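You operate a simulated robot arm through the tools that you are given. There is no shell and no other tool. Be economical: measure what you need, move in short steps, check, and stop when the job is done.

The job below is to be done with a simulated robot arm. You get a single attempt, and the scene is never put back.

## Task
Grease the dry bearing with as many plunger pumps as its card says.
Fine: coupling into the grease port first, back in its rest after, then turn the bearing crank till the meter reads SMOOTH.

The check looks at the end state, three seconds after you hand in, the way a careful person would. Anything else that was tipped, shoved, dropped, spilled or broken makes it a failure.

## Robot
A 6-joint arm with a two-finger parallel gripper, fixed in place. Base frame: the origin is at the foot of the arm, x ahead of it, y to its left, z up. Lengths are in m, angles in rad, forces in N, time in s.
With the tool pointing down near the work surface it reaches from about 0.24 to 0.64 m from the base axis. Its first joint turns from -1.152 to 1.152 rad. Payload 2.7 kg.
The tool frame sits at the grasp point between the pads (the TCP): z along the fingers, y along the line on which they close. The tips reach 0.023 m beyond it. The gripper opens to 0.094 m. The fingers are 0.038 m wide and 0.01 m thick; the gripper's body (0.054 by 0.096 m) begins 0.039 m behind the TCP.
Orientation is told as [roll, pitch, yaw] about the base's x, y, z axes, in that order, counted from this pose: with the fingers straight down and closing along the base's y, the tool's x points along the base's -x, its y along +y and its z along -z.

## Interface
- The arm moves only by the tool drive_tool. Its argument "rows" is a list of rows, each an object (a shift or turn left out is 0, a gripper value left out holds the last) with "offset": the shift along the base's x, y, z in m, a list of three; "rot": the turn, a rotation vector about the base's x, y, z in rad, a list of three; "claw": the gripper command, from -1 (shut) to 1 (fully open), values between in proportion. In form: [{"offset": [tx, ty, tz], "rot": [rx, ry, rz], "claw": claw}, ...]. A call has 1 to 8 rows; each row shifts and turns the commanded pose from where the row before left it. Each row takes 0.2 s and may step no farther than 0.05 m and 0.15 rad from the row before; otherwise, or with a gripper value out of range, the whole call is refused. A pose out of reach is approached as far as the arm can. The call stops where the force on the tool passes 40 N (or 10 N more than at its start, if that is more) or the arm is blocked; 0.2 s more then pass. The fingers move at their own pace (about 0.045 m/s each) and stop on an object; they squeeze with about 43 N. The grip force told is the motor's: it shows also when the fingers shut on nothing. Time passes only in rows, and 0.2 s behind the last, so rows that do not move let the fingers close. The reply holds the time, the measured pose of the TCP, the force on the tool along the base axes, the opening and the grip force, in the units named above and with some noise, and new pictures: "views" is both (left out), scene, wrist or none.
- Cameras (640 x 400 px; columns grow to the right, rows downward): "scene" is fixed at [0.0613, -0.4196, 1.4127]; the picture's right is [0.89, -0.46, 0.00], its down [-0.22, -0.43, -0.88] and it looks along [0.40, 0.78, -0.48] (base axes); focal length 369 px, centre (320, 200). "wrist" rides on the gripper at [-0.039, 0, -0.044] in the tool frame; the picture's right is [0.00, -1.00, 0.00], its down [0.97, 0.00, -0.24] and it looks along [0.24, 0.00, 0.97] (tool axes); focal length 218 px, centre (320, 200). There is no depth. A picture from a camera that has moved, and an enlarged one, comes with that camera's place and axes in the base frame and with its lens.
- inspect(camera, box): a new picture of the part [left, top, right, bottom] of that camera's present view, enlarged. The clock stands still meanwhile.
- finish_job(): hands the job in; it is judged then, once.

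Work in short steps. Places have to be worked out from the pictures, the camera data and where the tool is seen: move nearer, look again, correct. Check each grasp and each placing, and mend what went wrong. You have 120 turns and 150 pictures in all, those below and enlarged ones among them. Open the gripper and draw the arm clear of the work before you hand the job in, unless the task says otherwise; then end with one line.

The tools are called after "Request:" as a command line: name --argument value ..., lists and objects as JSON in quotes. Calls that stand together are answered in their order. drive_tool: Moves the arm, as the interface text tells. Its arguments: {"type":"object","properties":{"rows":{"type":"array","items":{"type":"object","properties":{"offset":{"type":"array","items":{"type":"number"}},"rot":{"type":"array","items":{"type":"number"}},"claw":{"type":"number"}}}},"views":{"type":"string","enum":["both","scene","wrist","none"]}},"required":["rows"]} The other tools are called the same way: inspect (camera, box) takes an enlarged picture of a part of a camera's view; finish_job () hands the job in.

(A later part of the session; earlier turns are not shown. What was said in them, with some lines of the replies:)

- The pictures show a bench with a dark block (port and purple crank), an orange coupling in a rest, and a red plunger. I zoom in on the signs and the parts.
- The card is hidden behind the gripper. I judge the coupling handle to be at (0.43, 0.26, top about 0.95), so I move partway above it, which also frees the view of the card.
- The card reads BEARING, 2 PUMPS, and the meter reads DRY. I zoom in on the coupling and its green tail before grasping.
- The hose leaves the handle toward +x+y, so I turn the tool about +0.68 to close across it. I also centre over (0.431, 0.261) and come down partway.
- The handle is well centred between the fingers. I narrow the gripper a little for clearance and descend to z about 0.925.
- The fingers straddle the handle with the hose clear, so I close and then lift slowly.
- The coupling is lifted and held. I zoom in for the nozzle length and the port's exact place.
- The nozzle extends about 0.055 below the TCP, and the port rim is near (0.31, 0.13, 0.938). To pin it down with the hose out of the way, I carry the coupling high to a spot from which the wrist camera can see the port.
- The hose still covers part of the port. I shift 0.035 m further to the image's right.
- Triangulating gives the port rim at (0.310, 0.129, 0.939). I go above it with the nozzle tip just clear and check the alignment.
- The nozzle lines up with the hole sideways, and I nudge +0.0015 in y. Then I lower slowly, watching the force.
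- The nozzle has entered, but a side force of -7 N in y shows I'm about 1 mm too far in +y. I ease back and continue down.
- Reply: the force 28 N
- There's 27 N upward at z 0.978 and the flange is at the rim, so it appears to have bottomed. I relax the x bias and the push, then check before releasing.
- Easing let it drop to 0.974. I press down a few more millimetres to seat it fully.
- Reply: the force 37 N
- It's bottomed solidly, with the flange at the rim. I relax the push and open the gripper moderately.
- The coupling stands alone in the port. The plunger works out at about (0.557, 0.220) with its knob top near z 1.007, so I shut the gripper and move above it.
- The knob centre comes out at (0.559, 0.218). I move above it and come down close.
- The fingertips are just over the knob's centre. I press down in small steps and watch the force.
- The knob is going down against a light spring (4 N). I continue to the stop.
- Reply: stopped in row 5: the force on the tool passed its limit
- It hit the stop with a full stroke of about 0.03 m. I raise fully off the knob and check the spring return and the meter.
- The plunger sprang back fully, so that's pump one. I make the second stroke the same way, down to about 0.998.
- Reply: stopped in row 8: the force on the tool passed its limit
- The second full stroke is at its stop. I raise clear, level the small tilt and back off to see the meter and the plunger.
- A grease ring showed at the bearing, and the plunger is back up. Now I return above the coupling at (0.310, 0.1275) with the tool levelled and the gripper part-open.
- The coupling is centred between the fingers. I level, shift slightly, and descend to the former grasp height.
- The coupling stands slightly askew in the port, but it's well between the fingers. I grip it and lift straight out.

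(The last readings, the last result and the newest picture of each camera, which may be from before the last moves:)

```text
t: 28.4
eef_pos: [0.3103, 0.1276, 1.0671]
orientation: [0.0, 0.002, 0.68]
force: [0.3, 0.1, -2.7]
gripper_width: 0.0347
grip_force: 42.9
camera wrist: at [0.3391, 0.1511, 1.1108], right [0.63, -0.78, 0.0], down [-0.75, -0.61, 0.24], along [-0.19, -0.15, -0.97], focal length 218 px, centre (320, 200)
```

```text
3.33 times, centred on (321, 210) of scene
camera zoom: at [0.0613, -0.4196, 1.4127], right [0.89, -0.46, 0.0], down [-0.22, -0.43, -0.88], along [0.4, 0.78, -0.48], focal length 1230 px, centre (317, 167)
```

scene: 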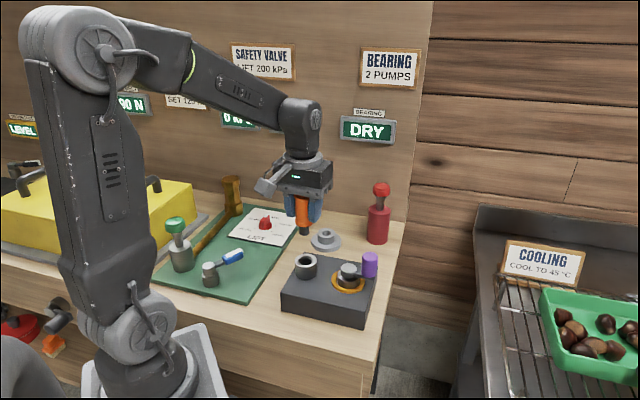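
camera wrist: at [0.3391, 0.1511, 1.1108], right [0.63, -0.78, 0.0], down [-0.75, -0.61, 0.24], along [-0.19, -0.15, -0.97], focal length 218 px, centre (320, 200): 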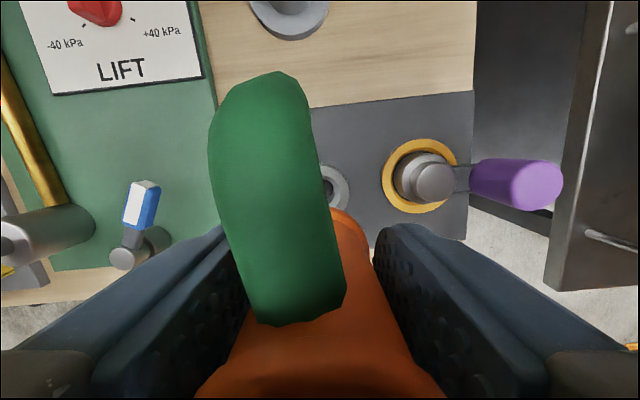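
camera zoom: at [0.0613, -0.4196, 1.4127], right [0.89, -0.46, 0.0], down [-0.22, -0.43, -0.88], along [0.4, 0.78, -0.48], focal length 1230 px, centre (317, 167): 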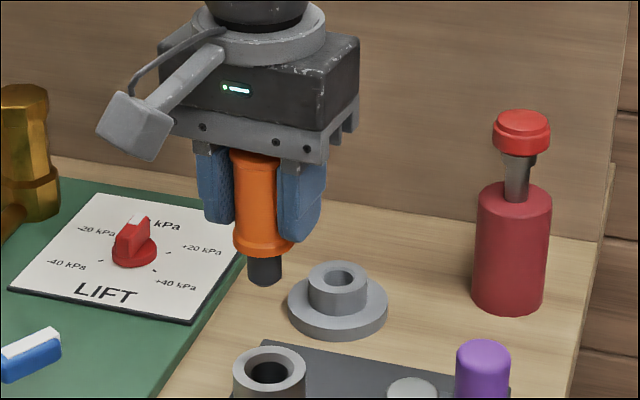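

It's held, and the meter still reads DRY, as expected before cranking. I carry the coupling back over the rest at (0.4305, 0.262).

Request:
drive_tool --rows '[{"offset": [0.03, 0.0336, 0]}, {"offset": [0.03, 0.0336, 0]}, {"offset": [0.03, 0.0336, 0]}, {"offset": [0.0302, 0.0336, 0]}, {"offset": [0, 0, -0.04]}, {"offset": [0, 0, -0.04]}, {"offset": [0, 0, -0.01]}, {}]' --views "none"

Request:
inspect --camera "scene" --box '[276, 180, 376, 270]'

```text
t: 30.2
eef_pos: [0.4294, 0.2604, 0.9773]
orientation: [0.0, 0.002, 0.682]
force: [-0.4, -0.1, -1.7]
gripper_width: 0.0345
grip_force: 43.0
```

```text
4.44 times, centred on (326, 225) of scene
camera zoom: at [0.0613, -0.4196, 1.4127], right [0.89, -0.46, 0.0], down [-0.22, -0.43, -0.88], along [0.4, 0.78, -0.48], focal length 1640 px, centre (293, 89)
```

zoom: 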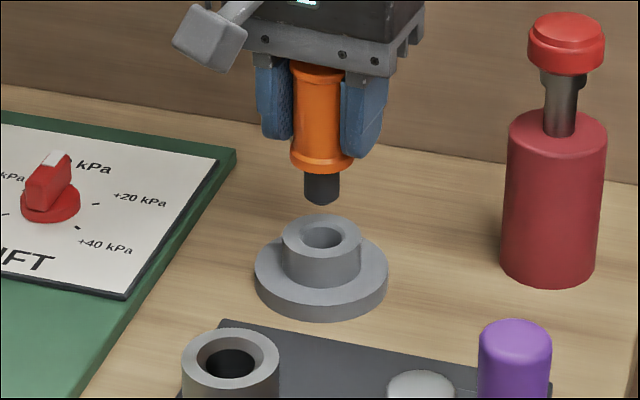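

It's aligned above the rest's hole. I correct by 1 mm and lower in small steps.

Request:
drive_tool --rows '[{"offset": [0.001, 0.0013, -0.012]}, {"offset": [0, 0, -0.01]}, {"offset": [0, 0, -0.008]}, {"offset": [0, 0, -0.006]}, {"offset": [0, 0, -0.005]}]' --views "none"

Request:
inspect --camera "scene" --box '[276, 180, 376, 270]'

```text
t: 31.4
eef_pos: [0.4313, 0.2626, 0.9362]
orientation: [0.001, 0.001, 0.68]
force: [-0.2, -0.8, -1.2]
gripper_width: 0.0345
grip_force: 42.9
```

```text
4.44 times, centred on (326, 225) of scene
camera zoom: at [0.0613, -0.4196, 1.4127], right [0.89, -0.46, 0.0], down [-0.22, -0.43, -0.88], along [0.4, 0.78, -0.48], focal length 1640 px, centre (293, 89)
```

zoom: 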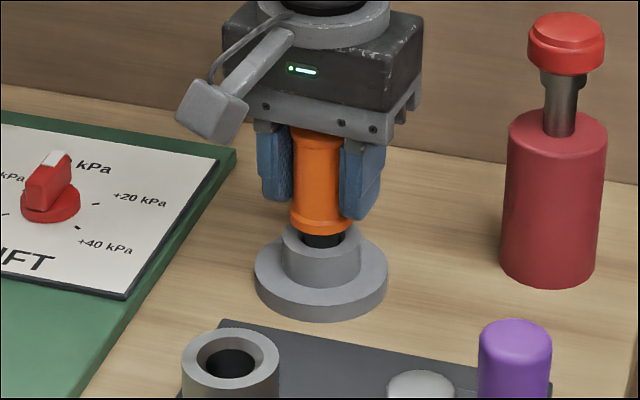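

The nozzle is going into the rest with no side force. I lower the remaining centimetre or so.

Request:
drive_tool --rows '[{"offset": [-0.0005, 0, -0.005]}, {"offset": [0, 0, -0.004]}, {"offset": [0, 0, -0.003]}, {}]' --views "none"

Request:
inspect --camera "scene" --box '[276, 180, 376, 270]'

```text
t: 32.4
eef_pos: [0.4309, 0.263, 0.9243]
orientation: [-0.001, 0.0, 0.68]
force: [-3.4, -1.1, 6.6]
gripper_width: 0.0347
grip_force: 43.7
```

```text
4.44 times, centred on (326, 225) of scene
camera zoom: at [0.0611, -0.4197, 1.4127], right [0.89, -0.46, 0.0], down [-0.22, -0.43, -0.88], along [0.4, 0.78, -0.48], focal length 1640 px, centre (293, 89)
```

zoom: 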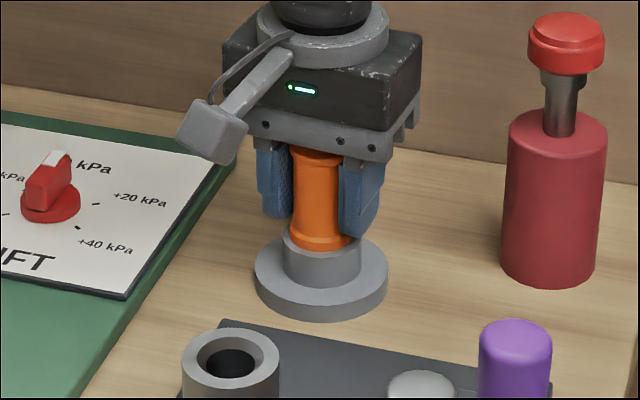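

It's seated, with light contact at the original height. I open and retract upward.

Request:
drive_tool --rows '[{"offset": [0, 0, 0.001], "claw": 0.4}, {}, {}, {}]' --views "none"

Request:
drive_tool --rows '[{"offset": [0, 0, 0.02]}, {"offset": [0, 0, 0.03]}, {"offset": [0, 0, 0.04]}, {"offset": [0, 0, 0.04]}, {"offset": [0, 0, 0.04]}]'

Request:
inspect --camera "scene" --box '[276, 180, 376, 270]'

```text
t: 33.4
eef_pos: [0.4308, 0.2617, 0.9255]
orientation: [0.001, 0.002, 0.683]
force: [0.1, -0.3, 0.4]
gripper_width: 0.066
grip_force: 0.0
```

```text
t: 34.6
eef_pos: [0.4313, 0.263, 1.097]
orientation: [0.0, 0.002, 0.682]
force: [-0.3, 0.3, -0.5]
gripper_width: 0.0656
grip_force: 0.1
camera wrist: at [0.4602, 0.2875, 1.1394], right [0.63, -0.78, 0.0], down [-0.75, -0.61, 0.24], along [-0.19, -0.15, -0.97], focal length 218 px, centre (320, 200)
```

scene: 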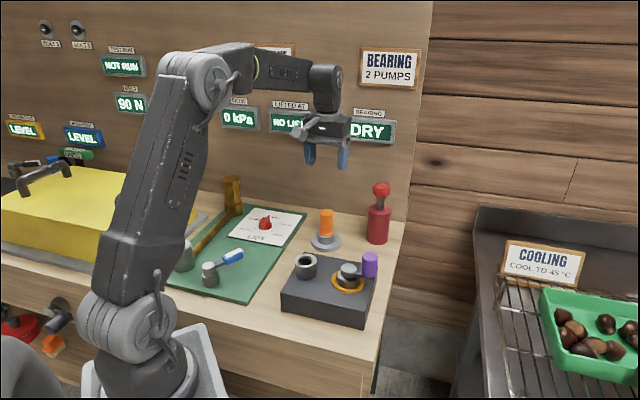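
wrist: 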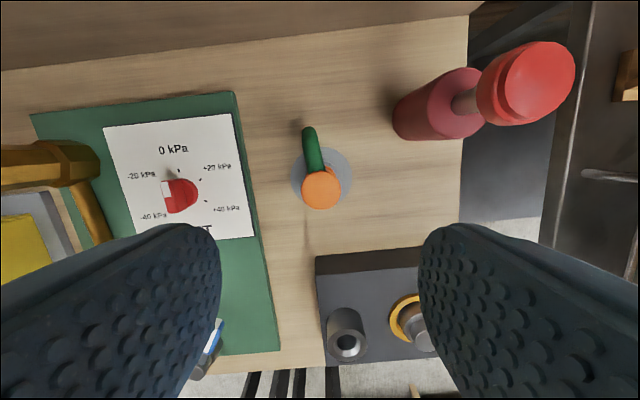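

```text
4.44 times, centred on (326, 225) of scene
camera zoom: at [0.0613, -0.4196, 1.4127], right [0.89, -0.46, 0.0], down [-0.22, -0.43, -0.88], along [0.4, 0.78, -0.48], focal length 1640 px, centre (293, 89)
```

zoom: 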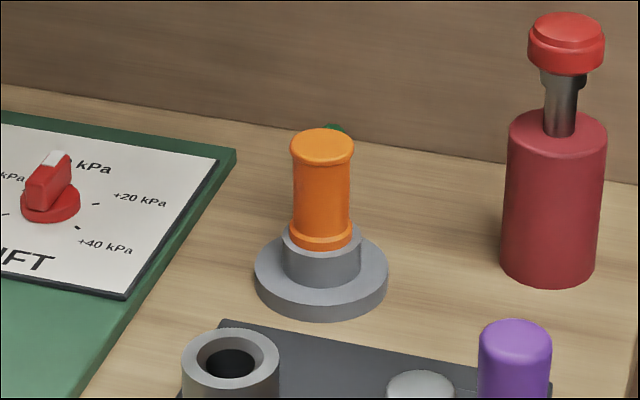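

The coupling is back in its rest just as at the start. Next I move over the crank for a close look at its hub and handle.

Request:
drive_tool --rows '[{"offset": [-0.0142, -0.0406, 0]}, {"offset": [-0.0142, -0.0406, 0]}, {"offset": [-0.0142, -0.0406, 0]}, {"offset": [-0.0142, -0.0406, 0]}, {"offset": [-0.0142, -0.0406, 0]}, {}]'

Request:
inspect --camera "wrist" --box '[200, 40, 520, 240]'

Request:
inspect --camera "scene" --box '[310, 230, 400, 310]'

```text
t: 36.0
eef_pos: [0.3602, 0.0602, 1.0967]
orientation: [-0.001, 0.001, 0.681]
force: [0.1, 1.0, -0.7]
gripper_width: 0.0658
grip_force: 0.1
camera wrist: at [0.3897, 0.0841, 1.1391], right [0.63, -0.78, 0.0], down [-0.75, -0.61, 0.24], along [-0.19, -0.15, -0.97], focal length 218 px, centre (320, 200)
```

scene: 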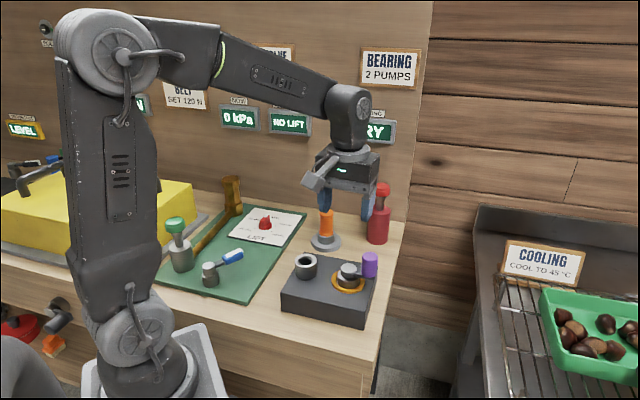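
wrist: 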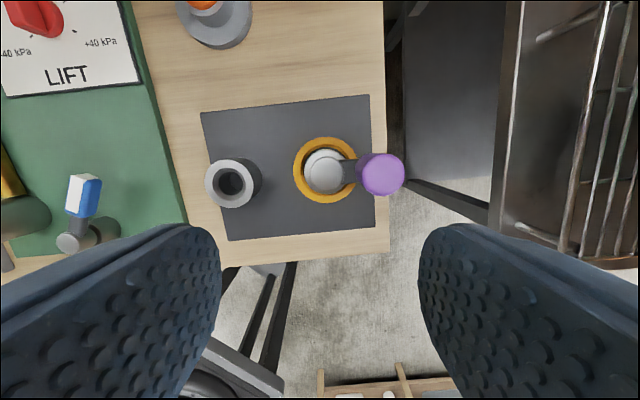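

```text
2.00 times, centred on (360, 140) of wrist
camera zoom: at [0.3897, 0.0841, 1.1391], right [0.63, -0.78, 0.0], down [-0.75, -0.61, 0.24], along [-0.19, -0.15, -0.97], focal length 436 px, centre (240, 320)
```

zoom: 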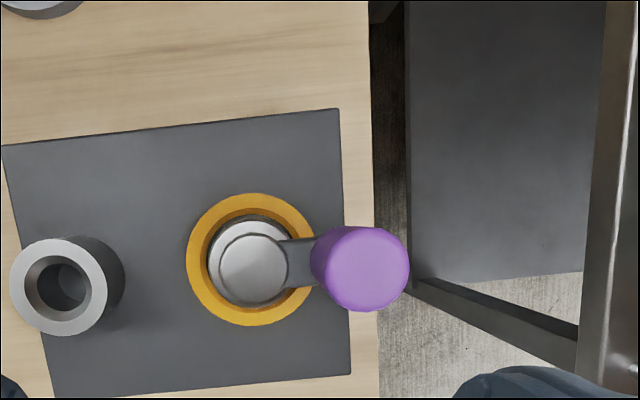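

```text
5.00 times, centred on (355, 270) of scene
camera zoom: at [0.0613, -0.4196, 1.4127], right [0.89, -0.46, 0.0], down [-0.22, -0.43, -0.88], along [0.4, 0.78, -0.48], focal length 1845 px, centre (145, -150)
```

zoom: 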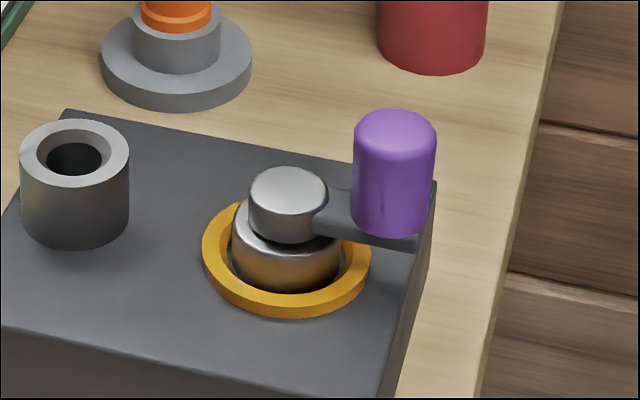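

The hub axis comes out at (0.374, 0.064) with its top near z 0.945. The purple handle is at (0.401, 0.038) with its top near 0.987, giving a crank radius of about 0.038. I align above the handle and check.

Request:
drive_tool --rows '[{"offset": [0.021, -0.011, -0.02]}, {"offset": [0.0205, -0.0112, -0.02]}, {"offset": [0, 0, -0.015]}, {}]'

Request:
inspect --camera "scene" --box '[310, 200, 420, 310]'

```text
t: 37.0
eef_pos: [0.4014, 0.0376, 1.0407]
orientation: [0.0, 0.001, 0.68]
force: [0.3, 0.5, 0.5]
gripper_width: 0.0658
grip_force: 0.0
camera wrist: at [0.431, 0.0626, 1.0836], right [0.63, -0.78, 0.0], down [-0.75, -0.61, 0.24], along [-0.19, -0.15, -0.97], focal length 218 px, centre (320, 200)
```

scene: 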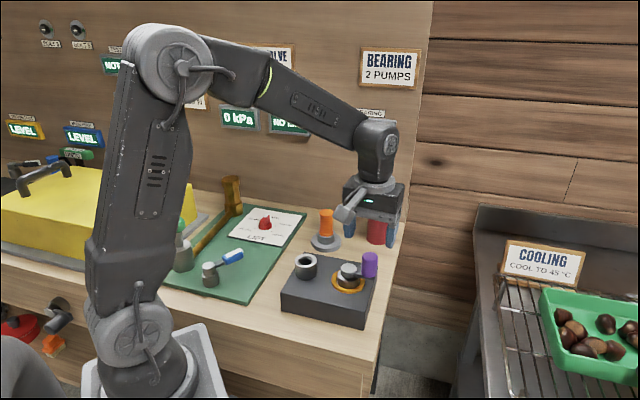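
wrist: 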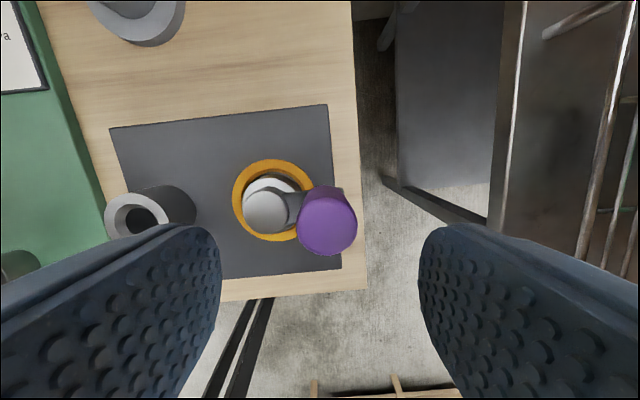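

```text
3.64 times, centred on (365, 255) of scene
camera zoom: at [0.0613, -0.4196, 1.4127], right [0.89, -0.46, 0.0], down [-0.22, -0.43, -0.88], along [0.4, 0.78, -0.48], focal length 1342 px, centre (156, 0)
```

zoom: 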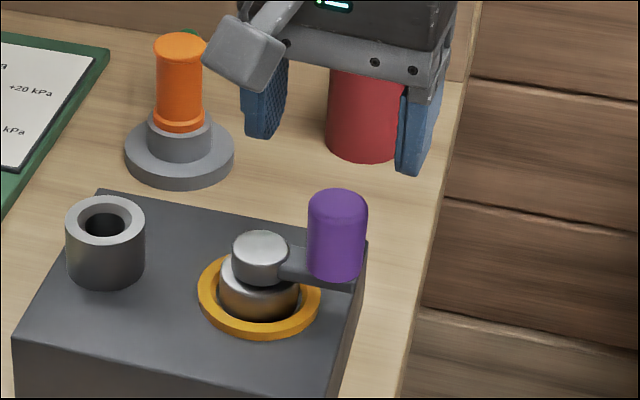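

The handle is centred within 2 mm. I descend to z about 0.976, with the tips above the hub top, and grip it.

Request:
drive_tool --rows '[{"offset": [0.001, -0.0005, -0.02]}, {"offset": [0, 0, -0.02]}, {"offset": [0, 0, -0.015]}, {"offset": [0, 0, -0.009]}, {"claw": -1}, {}, {}, {}]'

Request:
inspect --camera "scene" --box '[310, 200, 420, 310]'

```text
t: 38.8
eef_pos: [0.404, 0.0361, 0.9773]
orientation: [-0.003, 0.001, 0.68]
force: [11.1, -15.3, -8.6]
gripper_width: 0.031
grip_force: 45.0
camera wrist: at [0.433, 0.0598, 1.0194], right [0.63, -0.78, 0.0], down [-0.75, -0.61, 0.24], along [-0.19, -0.15, -0.97], focal length 218 px, centre (320, 200)
```

scene: 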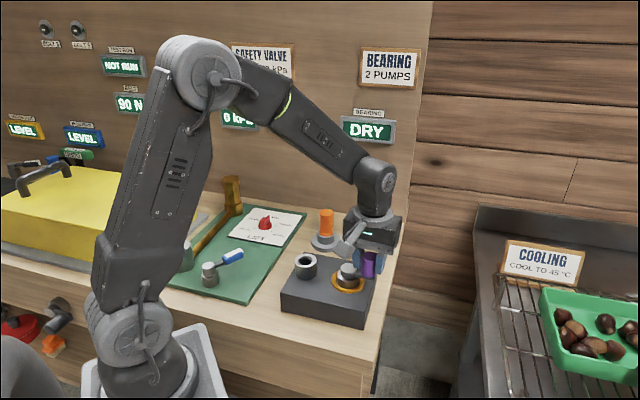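
wrist: 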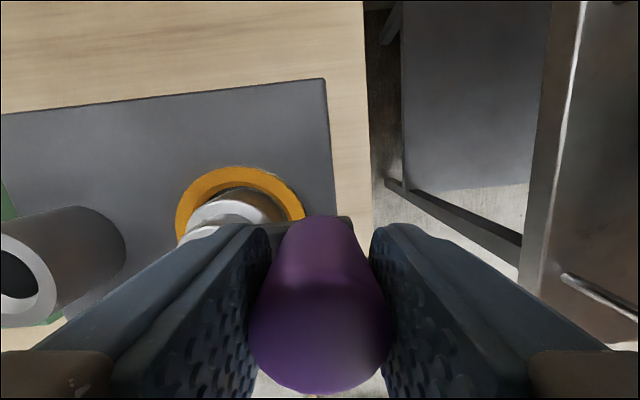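

```text
3.64 times, centred on (365, 255) of scene
camera zoom: at [0.0617, -0.42, 1.4126], right [0.89, -0.46, 0.0], down [-0.22, -0.43, -0.88], along [0.4, 0.78, -0.48], focal length 1342 px, centre (156, 0)
```

zoom: 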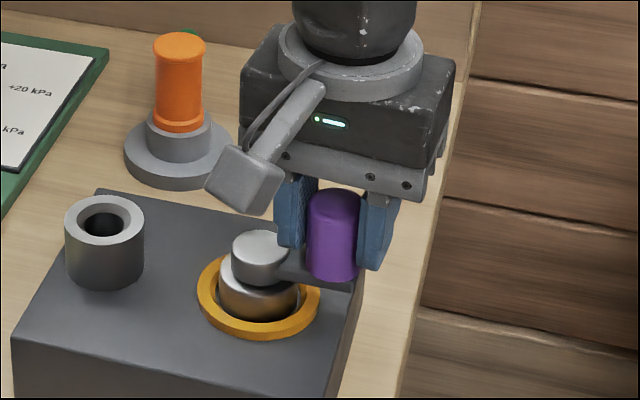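

The grip is good. The reaction (11, -15) N says the handle sits 2–3 mm further out, giving a radius of about 0.0425. I relax that and turn clockwise about 0.6 rad with the tool yawing along.

Request:
drive_tool --rows '[{"offset": [0.002, -0.002, 0]}, {"offset": [-0.0047, -0.0043, 0], "rot": [0, 0, -0.15]}, {"offset": [-0.0053, -0.0036, 0], "rot": [0, 0, -0.15]}, {"offset": [-0.0057, -0.0027, 0], "rot": [0, 0, -0.15]}, {"offset": [-0.0061, -0.0019, 0], "rot": [0, 0, -0.15]}]'

```text
t: 40.0
eef_pos: [0.3826, 0.0249, 0.9761]
orientation: [0.001, -0.002, 0.076]
force: [5.7, 30.2, 3.6]
gripper_width: 0.0312
grip_force: 44.9
camera wrist: at [0.4213, 0.0269, 1.0195], right [0.08, -1.0, 0.0], down [-0.97, -0.08, 0.24], along [-0.24, -0.02, -0.97], focal length 218 px, centre (320, 200)
```

scene: 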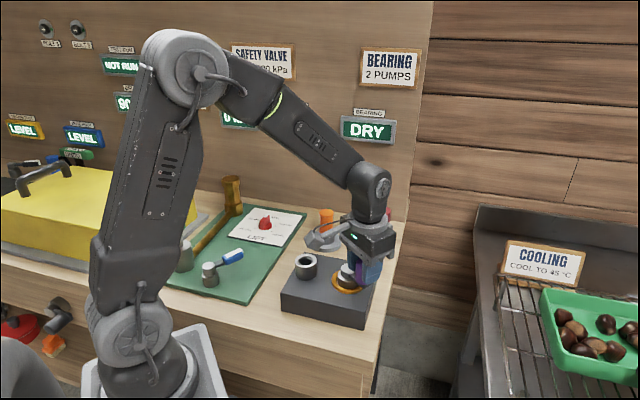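
wrist: 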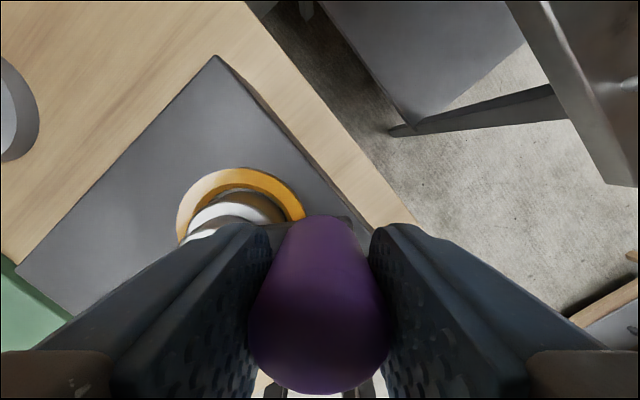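

The crank turns. The readings fit a hub at about (0.3747, 0.0648) with radius 0.0403, so I carry on around with the corrected circle, 8 × 0.15 rad.

Request:
drive_tool --rows '[{"offset": [-0.0061, 0.002, 0], "rot": [0, 0, -0.15]}, {"offset": [-0.006, 0.0002, 0], "rot": [0, 0, -0.15]}, {"offset": [-0.0059, 0.0011, 0], "rot": [0, 0, -0.15]}, {"offset": [-0.0057, 0.0019, 0], "rot": [0, 0, -0.15]}, {"offset": [-0.0054, 0.0028, 0], "rot": [0, 0, -0.15]}, {"offset": [-0.0049, 0.0036, 0], "rot": [0, 0, -0.15]}, {"offset": [-0.0043, 0.0042, 0], "rot": [0, 0, -0.15]}, {"offset": [-0.0036, 0.0049, 0], "rot": [0, 0, -0.15]}]'

```text
t: 41.8
eef_pos: [0.3408, 0.0433, 0.9776]
orientation: [0.0, 0.0, -1.121]
force: [9.1, -16.4, 9.3]
gripper_width: 0.0312
grip_force: 45.4
camera wrist: at [0.3572, 0.007, 1.0194], right [-0.9, -0.43, 0.0], down [-0.42, 0.87, 0.24], along [-0.11, 0.22, -0.97], focal length 218 px, centre (320, 200)
```

scene: 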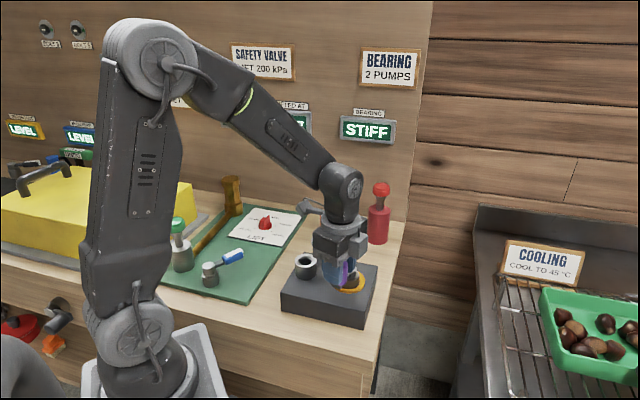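
wrist: 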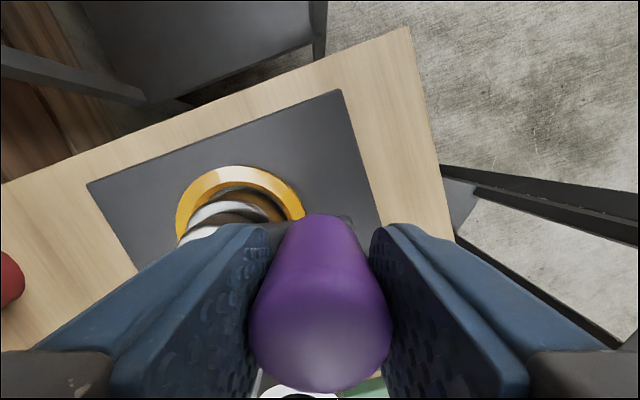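

The meter now reads STIFF, and the force is purely the crank's drag. I continue the circle.

Request:
drive_tool --rows '[{"offset": [-0.0029, 0.0053, 0], "rot": [0, 0, -0.15]}, {"offset": [-0.002, 0.0057, 0], "rot": [0, 0, -0.15]}, {"offset": [-0.0011, 0.0059, 0], "rot": [0, 0, -0.15]}, {"offset": [-0.0003, 0.006, 0], "rot": [0, 0, -0.15]}, {"offset": [0.0007, 0.0061, 0], "rot": [0, 0, -0.15]}, {"offset": [0.0015, 0.0058, 0], "rot": [0, 0, -0.15]}, {"offset": [0.0024, 0.0055, 0], "rot": [0, 0, -0.15]}, {"offset": [0.0032, 0.0052, 0], "rot": [0, 0, -0.15]}]'

```text
t: 43.6
eef_pos: [0.3436, 0.0889, 0.9764]
orientation: [0.001, 0.0, -2.321]
force: [12.9, -18.3, 6.4]
gripper_width: 0.031
grip_force: 45.1
camera wrist: at [0.3156, 0.0588, 1.0193], right [-0.73, 0.68, 0.0], down [0.66, 0.71, 0.24], along [0.16, 0.18, -0.97], focal length 218 px, centre (320, 200)
```

scene: 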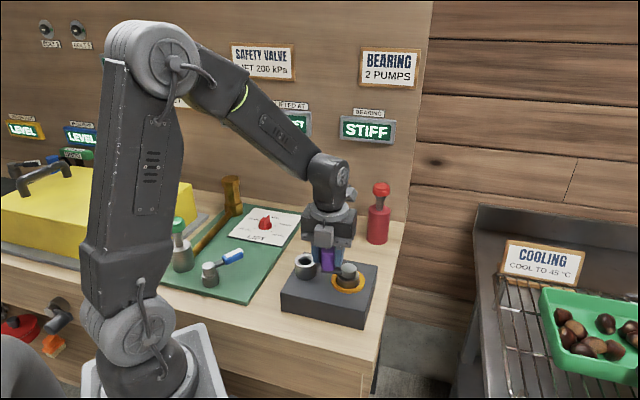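
wrist: 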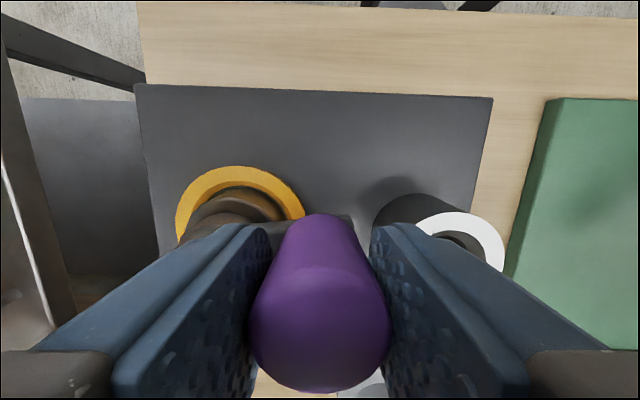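

Still STIFF after about 3 rad. I continue 5 more steps, watching that the wrist joint keeps up.

Request:
drive_tool --rows '[{"offset": [0.0039, 0.0045, 0], "rot": [0, 0, -0.15]}, {"offset": [0.0046, 0.004, 0], "rot": [0, 0, -0.15]}, {"offset": [0.0052, 0.0032, 0], "rot": [0, 0, -0.15]}, {"offset": [0.0055, 0.0024, 0], "rot": [0, 0, -0.15]}, {"offset": [0.0058, 0.0016, 0], "rot": [0, 0, -0.15]}]' --views "scene"

```text
t: 44.3
eef_pos: [0.3518, 0.095, 0.9751]
orientation: [-0.031, 0.003, -2.653]
force: [-10.8, 11.1, 5.3]
gripper_width: 0.0313
grip_force: 45.2
out of reach, approached as far as the arm can: row 3
stopped in row 3: the force on the tool passed its limit (the readings are from after the stop); the commanded pose is now the measured one
```

scene: 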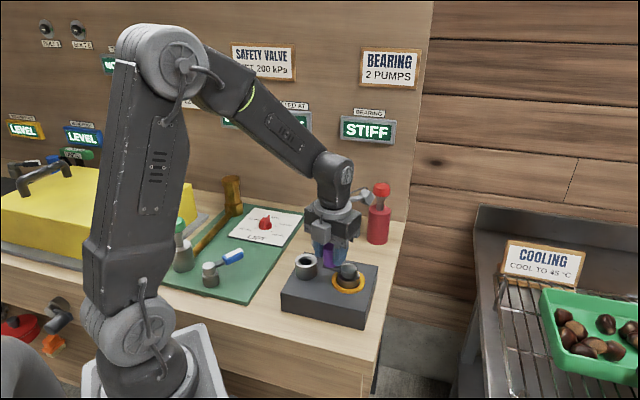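

The wrist joint limit is at yaw about -2.65. I release the handle, rise, and wind the wrist back for a regrip.

Request:
drive_tool --rows '[{"claw": 0.4}, {}, {}, {"offset": [0, 0, 0.03]}, {"offset": [0, 0, 0.03]}, {"rot": [0, 0, 0.15]}]'

Request:
inspect --camera "scene" --box '[280, 200, 400, 320]'

```text
t: 45.7
eef_pos: [0.352, 0.095, 1.035]
orientation: [-0.028, 0.001, -2.503]
force: [-0.1, -0.1, 0.4]
gripper_width: 0.0657
grip_force: 0.0
camera wrist: at [0.3212, 0.07, 1.0791], right [-0.6, 0.8, 0.03], down [0.78, 0.57, 0.24], along [0.18, 0.17, -0.97], focal length 218 px, centre (320, 200)
```

scene: 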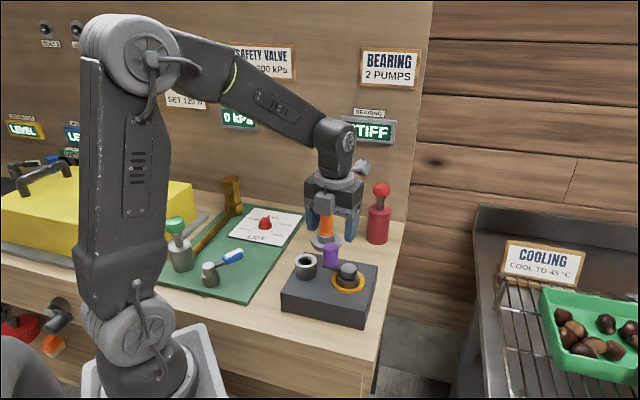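
wrist: 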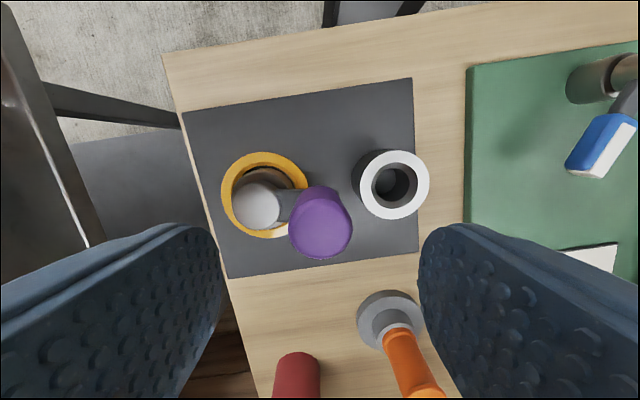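

```text
3.33 times, centred on (340, 260) of scene
camera zoom: at [0.0613, -0.4196, 1.4127], right [0.89, -0.46, 0.0], down [-0.22, -0.43, -0.88], along [0.4, 0.78, -0.48], focal length 1230 px, centre (253, 0)
```

zoom: 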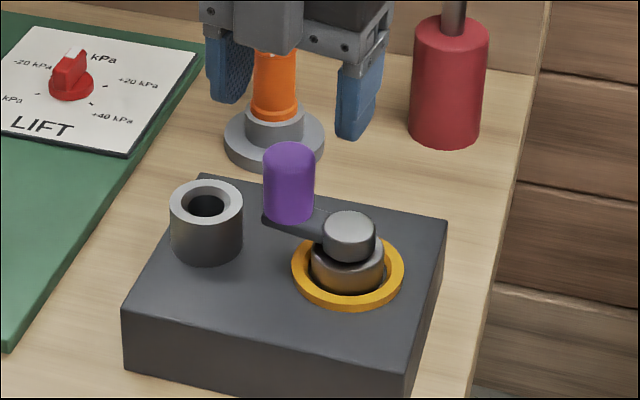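

The crank stands at about 2.2 rad with nothing disturbed. I wind the wrist back by positive yaw in place.

Request:
drive_tool --rows '[{"rot": [0, 0, 0.15]}, {"rot": [0, 0, 0.15]}, {"rot": [0, 0, 0.15]}, {"rot": [0, 0, 0.15]}, {"rot": [0, 0, 0.15]}, {"rot": [0, 0, 0.15]}, {"rot": [0, 0, 0.15]}, {"rot": [0, 0, 0.15]}]' --views "none"

Request:
drive_tool --rows '[{"rot": [0, 0, 0.15]}, {"rot": [0, 0, 0.15]}, {"rot": [0, 0, 0.15]}, {"rot": [0, 0, 0.15]}, {"rot": [0, 0, 0.15]}, {"rot": [0, 0, 0.15]}, {"rot": [0, 0, 0.15]}, {"rot": [0, 0, 0.15]}]' --views "none"

Request:
drive_tool --rows '[{"rot": [0, 0, 0.15]}, {"rot": [0, 0, 0.15]}, {"rot": [0, 0, 0.15]}, {"rot": [0, 0, 0.15]}, {"rot": [0, 0, 0.15]}, {"rot": [0, 0, 0.15]}, {"rot": [0, 0, 0.15]}, {"rot": [0, 0, 0.15]}]'

```text
t: 47.5
eef_pos: [0.3524, 0.0941, 1.0357]
orientation: [-0.028, 0.002, -1.301]
force: [0.4, 0.2, 0.1]
gripper_width: 0.0655
grip_force: 0.1
```

```text
t: 49.3
eef_pos: [0.3518, 0.0947, 1.0359]
orientation: [-0.029, 0.002, -0.099]
force: [0.3, 1.0, -0.4]
gripper_width: 0.0659
grip_force: 0.0
```

```text
t: 51.1
eef_pos: [0.3526, 0.0935, 1.037]
orientation: [-0.029, 0.0, 1.099]
force: [0.3, -0.1, 1.2]
gripper_width: 0.0655
grip_force: 0.0
camera wrist: at [0.3683, 0.1293, 1.079], right [0.89, -0.46, 0.03], down [-0.45, -0.86, 0.24], along [-0.09, -0.23, -0.97], focal length 218 px, centre (320, 200)
```

scene: 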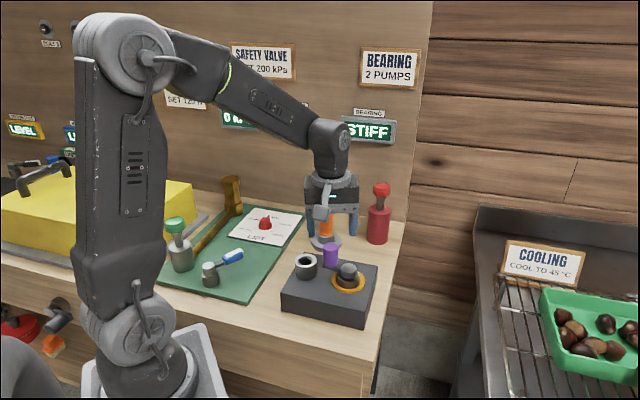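
wrist: 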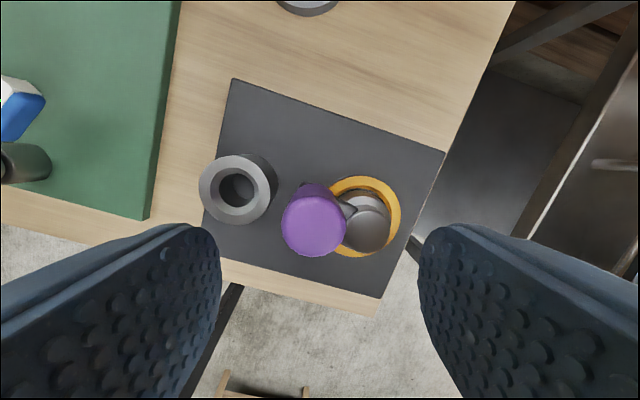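

Wound to yaw 1.1. I level the residual tilt, wind a bit further to about 1.85 for a full turn of travel, and centre on the handle at about (0.351, 0.0975).

Request:
drive_tool --rows '[{"offset": [-0.001, 0.0025, 0], "rot": [0.0132, 0.0258, 0]}, {"rot": [0, 0, 0.15]}, {"rot": [0, 0, 0.15]}, {"rot": [0, 0, 0.15]}, {"rot": [0, 0, 0.15]}, {"rot": [0, 0, 0.15]}, {}]'

```text
t: 52.7
eef_pos: [0.3512, 0.0969, 1.0352]
orientation: [0.001, 0.001, 1.847]
force: [0.5, -0.8, 0.1]
gripper_width: 0.0656
grip_force: 0.0
camera wrist: at [0.34, 0.1346, 1.0787], right [0.96, 0.27, 0.0], down [0.26, -0.93, 0.24], along [0.07, -0.23, -0.97], focal length 218 px, centre (320, 200)
```

scene: 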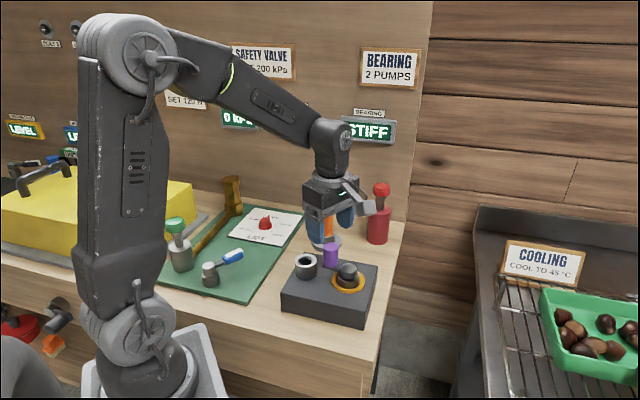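
wrist: 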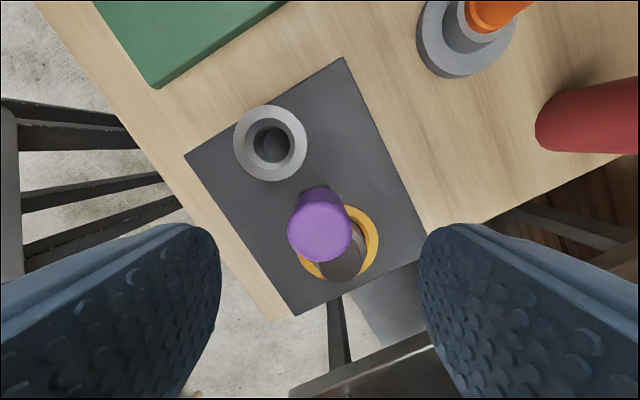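

The handle is centred at column 320. I descend and grip it again.

Request:
drive_tool --rows '[{"offset": [0, 0, -0.02]}, {"offset": [0, 0, -0.02]}, {"offset": [0, 0, -0.018]}, {"claw": -1}, {}, {}, {}]' --views "wrist"

```text
t: 54.3
eef_pos: [0.3504, 0.0971, 0.9772]
orientation: [0.002, 0.002, 1.845]
force: [-1.4, -0.7, -1.6]
gripper_width: 0.0313
grip_force: 45.3
camera wrist: at [0.3401, 0.1344, 1.0205], right [0.96, 0.27, 0.0], down [0.26, -0.93, 0.24], along [0.06, -0.23, -0.97], focal length 218 px, centre (320, 200)
```

wrist: 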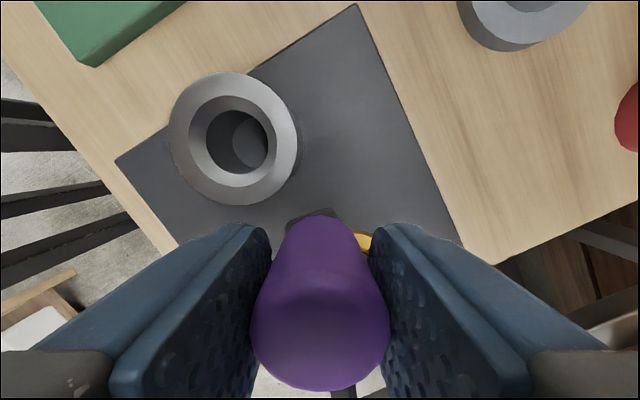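

The grip is solid with almost no reaction force. I carry on clockwise around the circle.

Request:
drive_tool --rows '[{"offset": [0.0048, 0.0032, 0], "rot": [0, 0, -0.15]}, {"offset": [0.0055, 0.0024, 0], "rot": [0, 0, -0.15]}, {"offset": [0.0058, 0.0016, 0], "rot": [0, 0, -0.15]}, {"offset": [0.006, 0.0007, 0], "rot": [0, 0, -0.15]}, {"offset": [0.0061, -0.0002, 0], "rot": [0, 0, -0.15]}, {"offset": [0.0059, -0.0012, 0], "rot": [0, 0, -0.15]}, {"offset": [0.0057, -0.002, 0], "rot": [0, 0, -0.15]}, {"offset": [0.0053, -0.0028, 0], "rot": [0, 0, -0.15]}]' --views "scene"

```text
t: 56.1
eef_pos: [0.3967, 0.0993, 0.9779]
orientation: [0.003, -0.001, 0.641]
force: [3.0, -7.1, 1.9]
gripper_width: 0.0313
grip_force: 45.0
```

scene: 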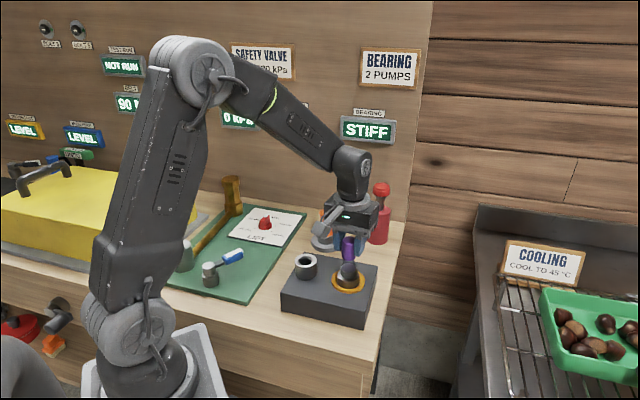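

Tracking is good and the meter still reads STIFF. I continue another 1.2 rad.

Request:
drive_tool --rows '[{"offset": [0.0049, -0.0036, 0], "rot": [0, 0, -0.15]}, {"offset": [0.0043, -0.0042, 0], "rot": [0, 0, -0.15]}, {"offset": [0.0035, -0.0049, 0], "rot": [0, 0, -0.15]}, {"offset": [0.0029, -0.0053, 0], "rot": [0, 0, -0.15]}, {"offset": [0.0019, -0.0057, 0], "rot": [0, 0, -0.15]}, {"offset": [0.0012, -0.006, 0], "rot": [0, 0, -0.15]}, {"offset": [0.0002, -0.006, 0], "rot": [0, 0, -0.15]}, {"offset": [-0.0007, -0.006, 0], "rot": [0, 0, -0.15]}]' --views "scene"

```text
t: 57.9
eef_pos: [0.415, 0.0566, 0.9774]
orientation: [0.002, -0.001, -0.558]
force: [22.0, 2.3, -5.0]
gripper_width: 0.031
grip_force: 45.2
```

scene: 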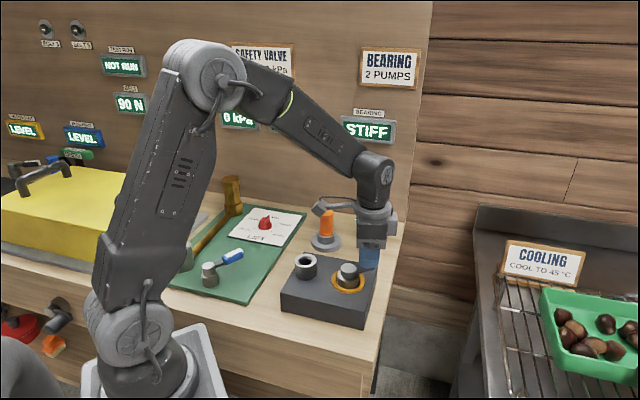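

Force x of +22 N says the true path is about 1.5 mm further out here. I refine the circle (centre 0.3755, 0.0645, r 0.041) and continue past the starting angle.

Request:
drive_tool --rows '[{"offset": [-0.0001, -0.0064, 0], "rot": [0, 0, -0.15]}, {"offset": [-0.0025, -0.0056, 0], "rot": [0, 0, -0.15]}, {"offset": [-0.0033, -0.0052, 0], "rot": [0, 0, -0.15]}, {"offset": [-0.004, -0.0046, 0], "rot": [0, 0, -0.15]}, {"offset": [-0.0047, -0.004, 0], "rot": [0, 0, -0.15]}, {"offset": [-0.0052, -0.0033, 0], "rot": [0, 0, -0.15]}, {"offset": [-0.0057, -0.0024, 0], "rot": [0, 0, -0.15]}, {"offset": [-0.0059, -0.0015, 0], "rot": [0, 0, -0.15]}]' --views "scene"

```text
t: 59.7
eef_pos: [0.3843, 0.0234, 0.9783]
orientation: [0.002, 0.003, -1.757]
force: [20.0, -8.7, -3.0]
gripper_width: 0.031
grip_force: 44.8
```

scene: 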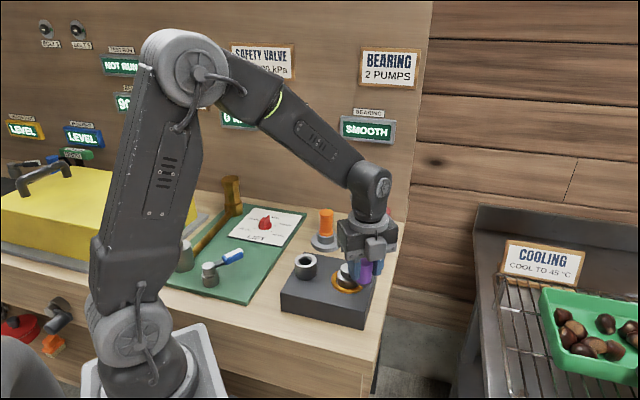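

The meter reads SMOOTH. I stop cranking, release the handle and rise clear.

Request:
drive_tool --rows '[{"offset": [0.001, -0.0005, 0]}, {"claw": 0.4}, {}, {}, {"offset": [0, 0, 0.03]}, {"offset": [0, 0, 0.04]}, {"offset": [0, 0, 0.05]}, {"offset": [0, 0, 0.05]}]'

Request:
inspect --camera "scene" --box '[270, 100, 410, 330]'

```text
t: 61.5
eef_pos: [0.3843, 0.0234, 1.1489]
orientation: [0.001, 0.001, -1.755]
force: [0.5, -0.8, -0.1]
gripper_width: 0.0656
grip_force: 0.1
camera wrist: at [0.3761, -0.0156, 1.1917], right [-0.98, 0.18, 0.0], down [0.18, 0.95, 0.24], along [0.04, 0.24, -0.97], focal length 218 px, centre (320, 200)
```

scene: 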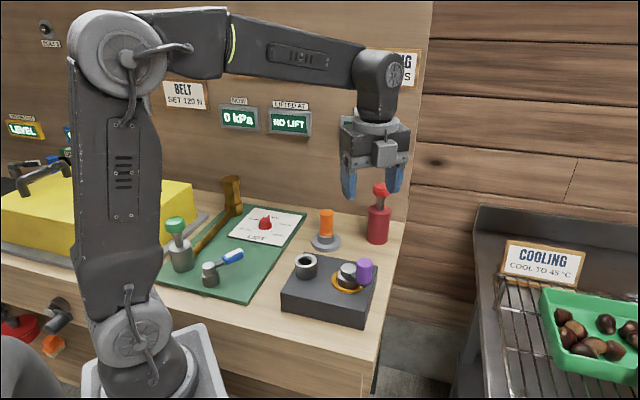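
wrist: 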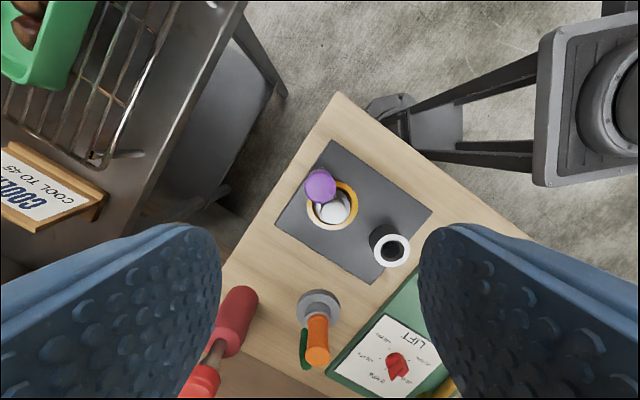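

```text
1.74 times, centred on (340, 215) of scene
camera zoom: at [0.0613, -0.4196, 1.4127], right [0.89, -0.46, 0.0], down [-0.22, -0.43, -0.88], along [0.4, 0.78, -0.48], focal length 642 px, centre (285, 174)
```

zoom: 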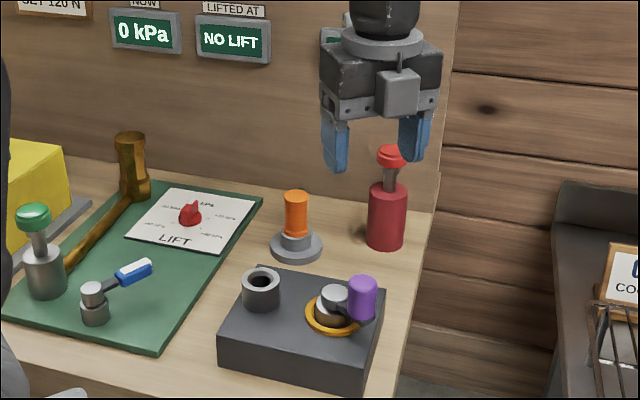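

The crank is released and everything is in place. I move the arm aside to confirm the meter and the coupling.

Request:
drive_tool --rows '[{"offset": [-0.01, -0.04, 0], "claw": 1}, {"offset": [-0.01, -0.04, 0]}, {"offset": [-0.01, -0.04, 0]}, {"offset": [-0.01, -0.04, 0]}, {}]' --views "scene"

Request:
inspect --camera "scene" --box '[290, 100, 410, 260]'

```text
t: 62.7
eef_pos: [0.3433, -0.1355, 1.1489]
orientation: [-0.001, 0.002, -1.751]
force: [0.0, -0.4, 0.5]
gripper_width: 0.0939
grip_force: 0.0
```

scene: 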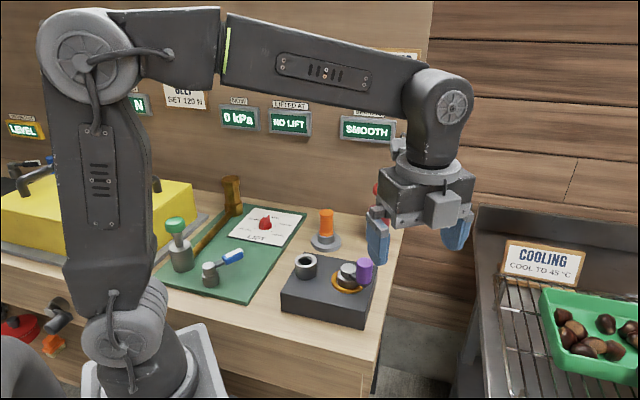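

```text
2.50 times, centred on (350, 180) of scene
camera zoom: at [0.0613, -0.4196, 1.4127], right [0.89, -0.46, 0.0], down [-0.22, -0.43, -0.88], along [0.4, 0.78, -0.48], focal length 922 px, centre (245, 250)
```

zoom: 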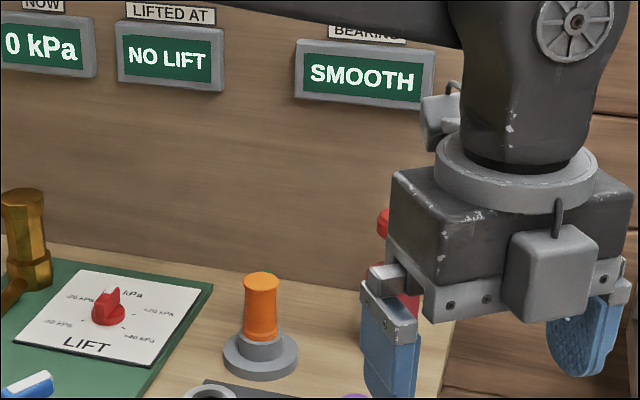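

The meter reads SMOOTH, the coupling is in its rest, and the arm is clear with the gripper open, so I hand in.

Request:
finish_job

```text
The job is handed in.
```

I greased the bearing with two full plunger pumps through the port, as its card says, put the coupling back in its rest, and turned the crank until the meter read SMOOTH.
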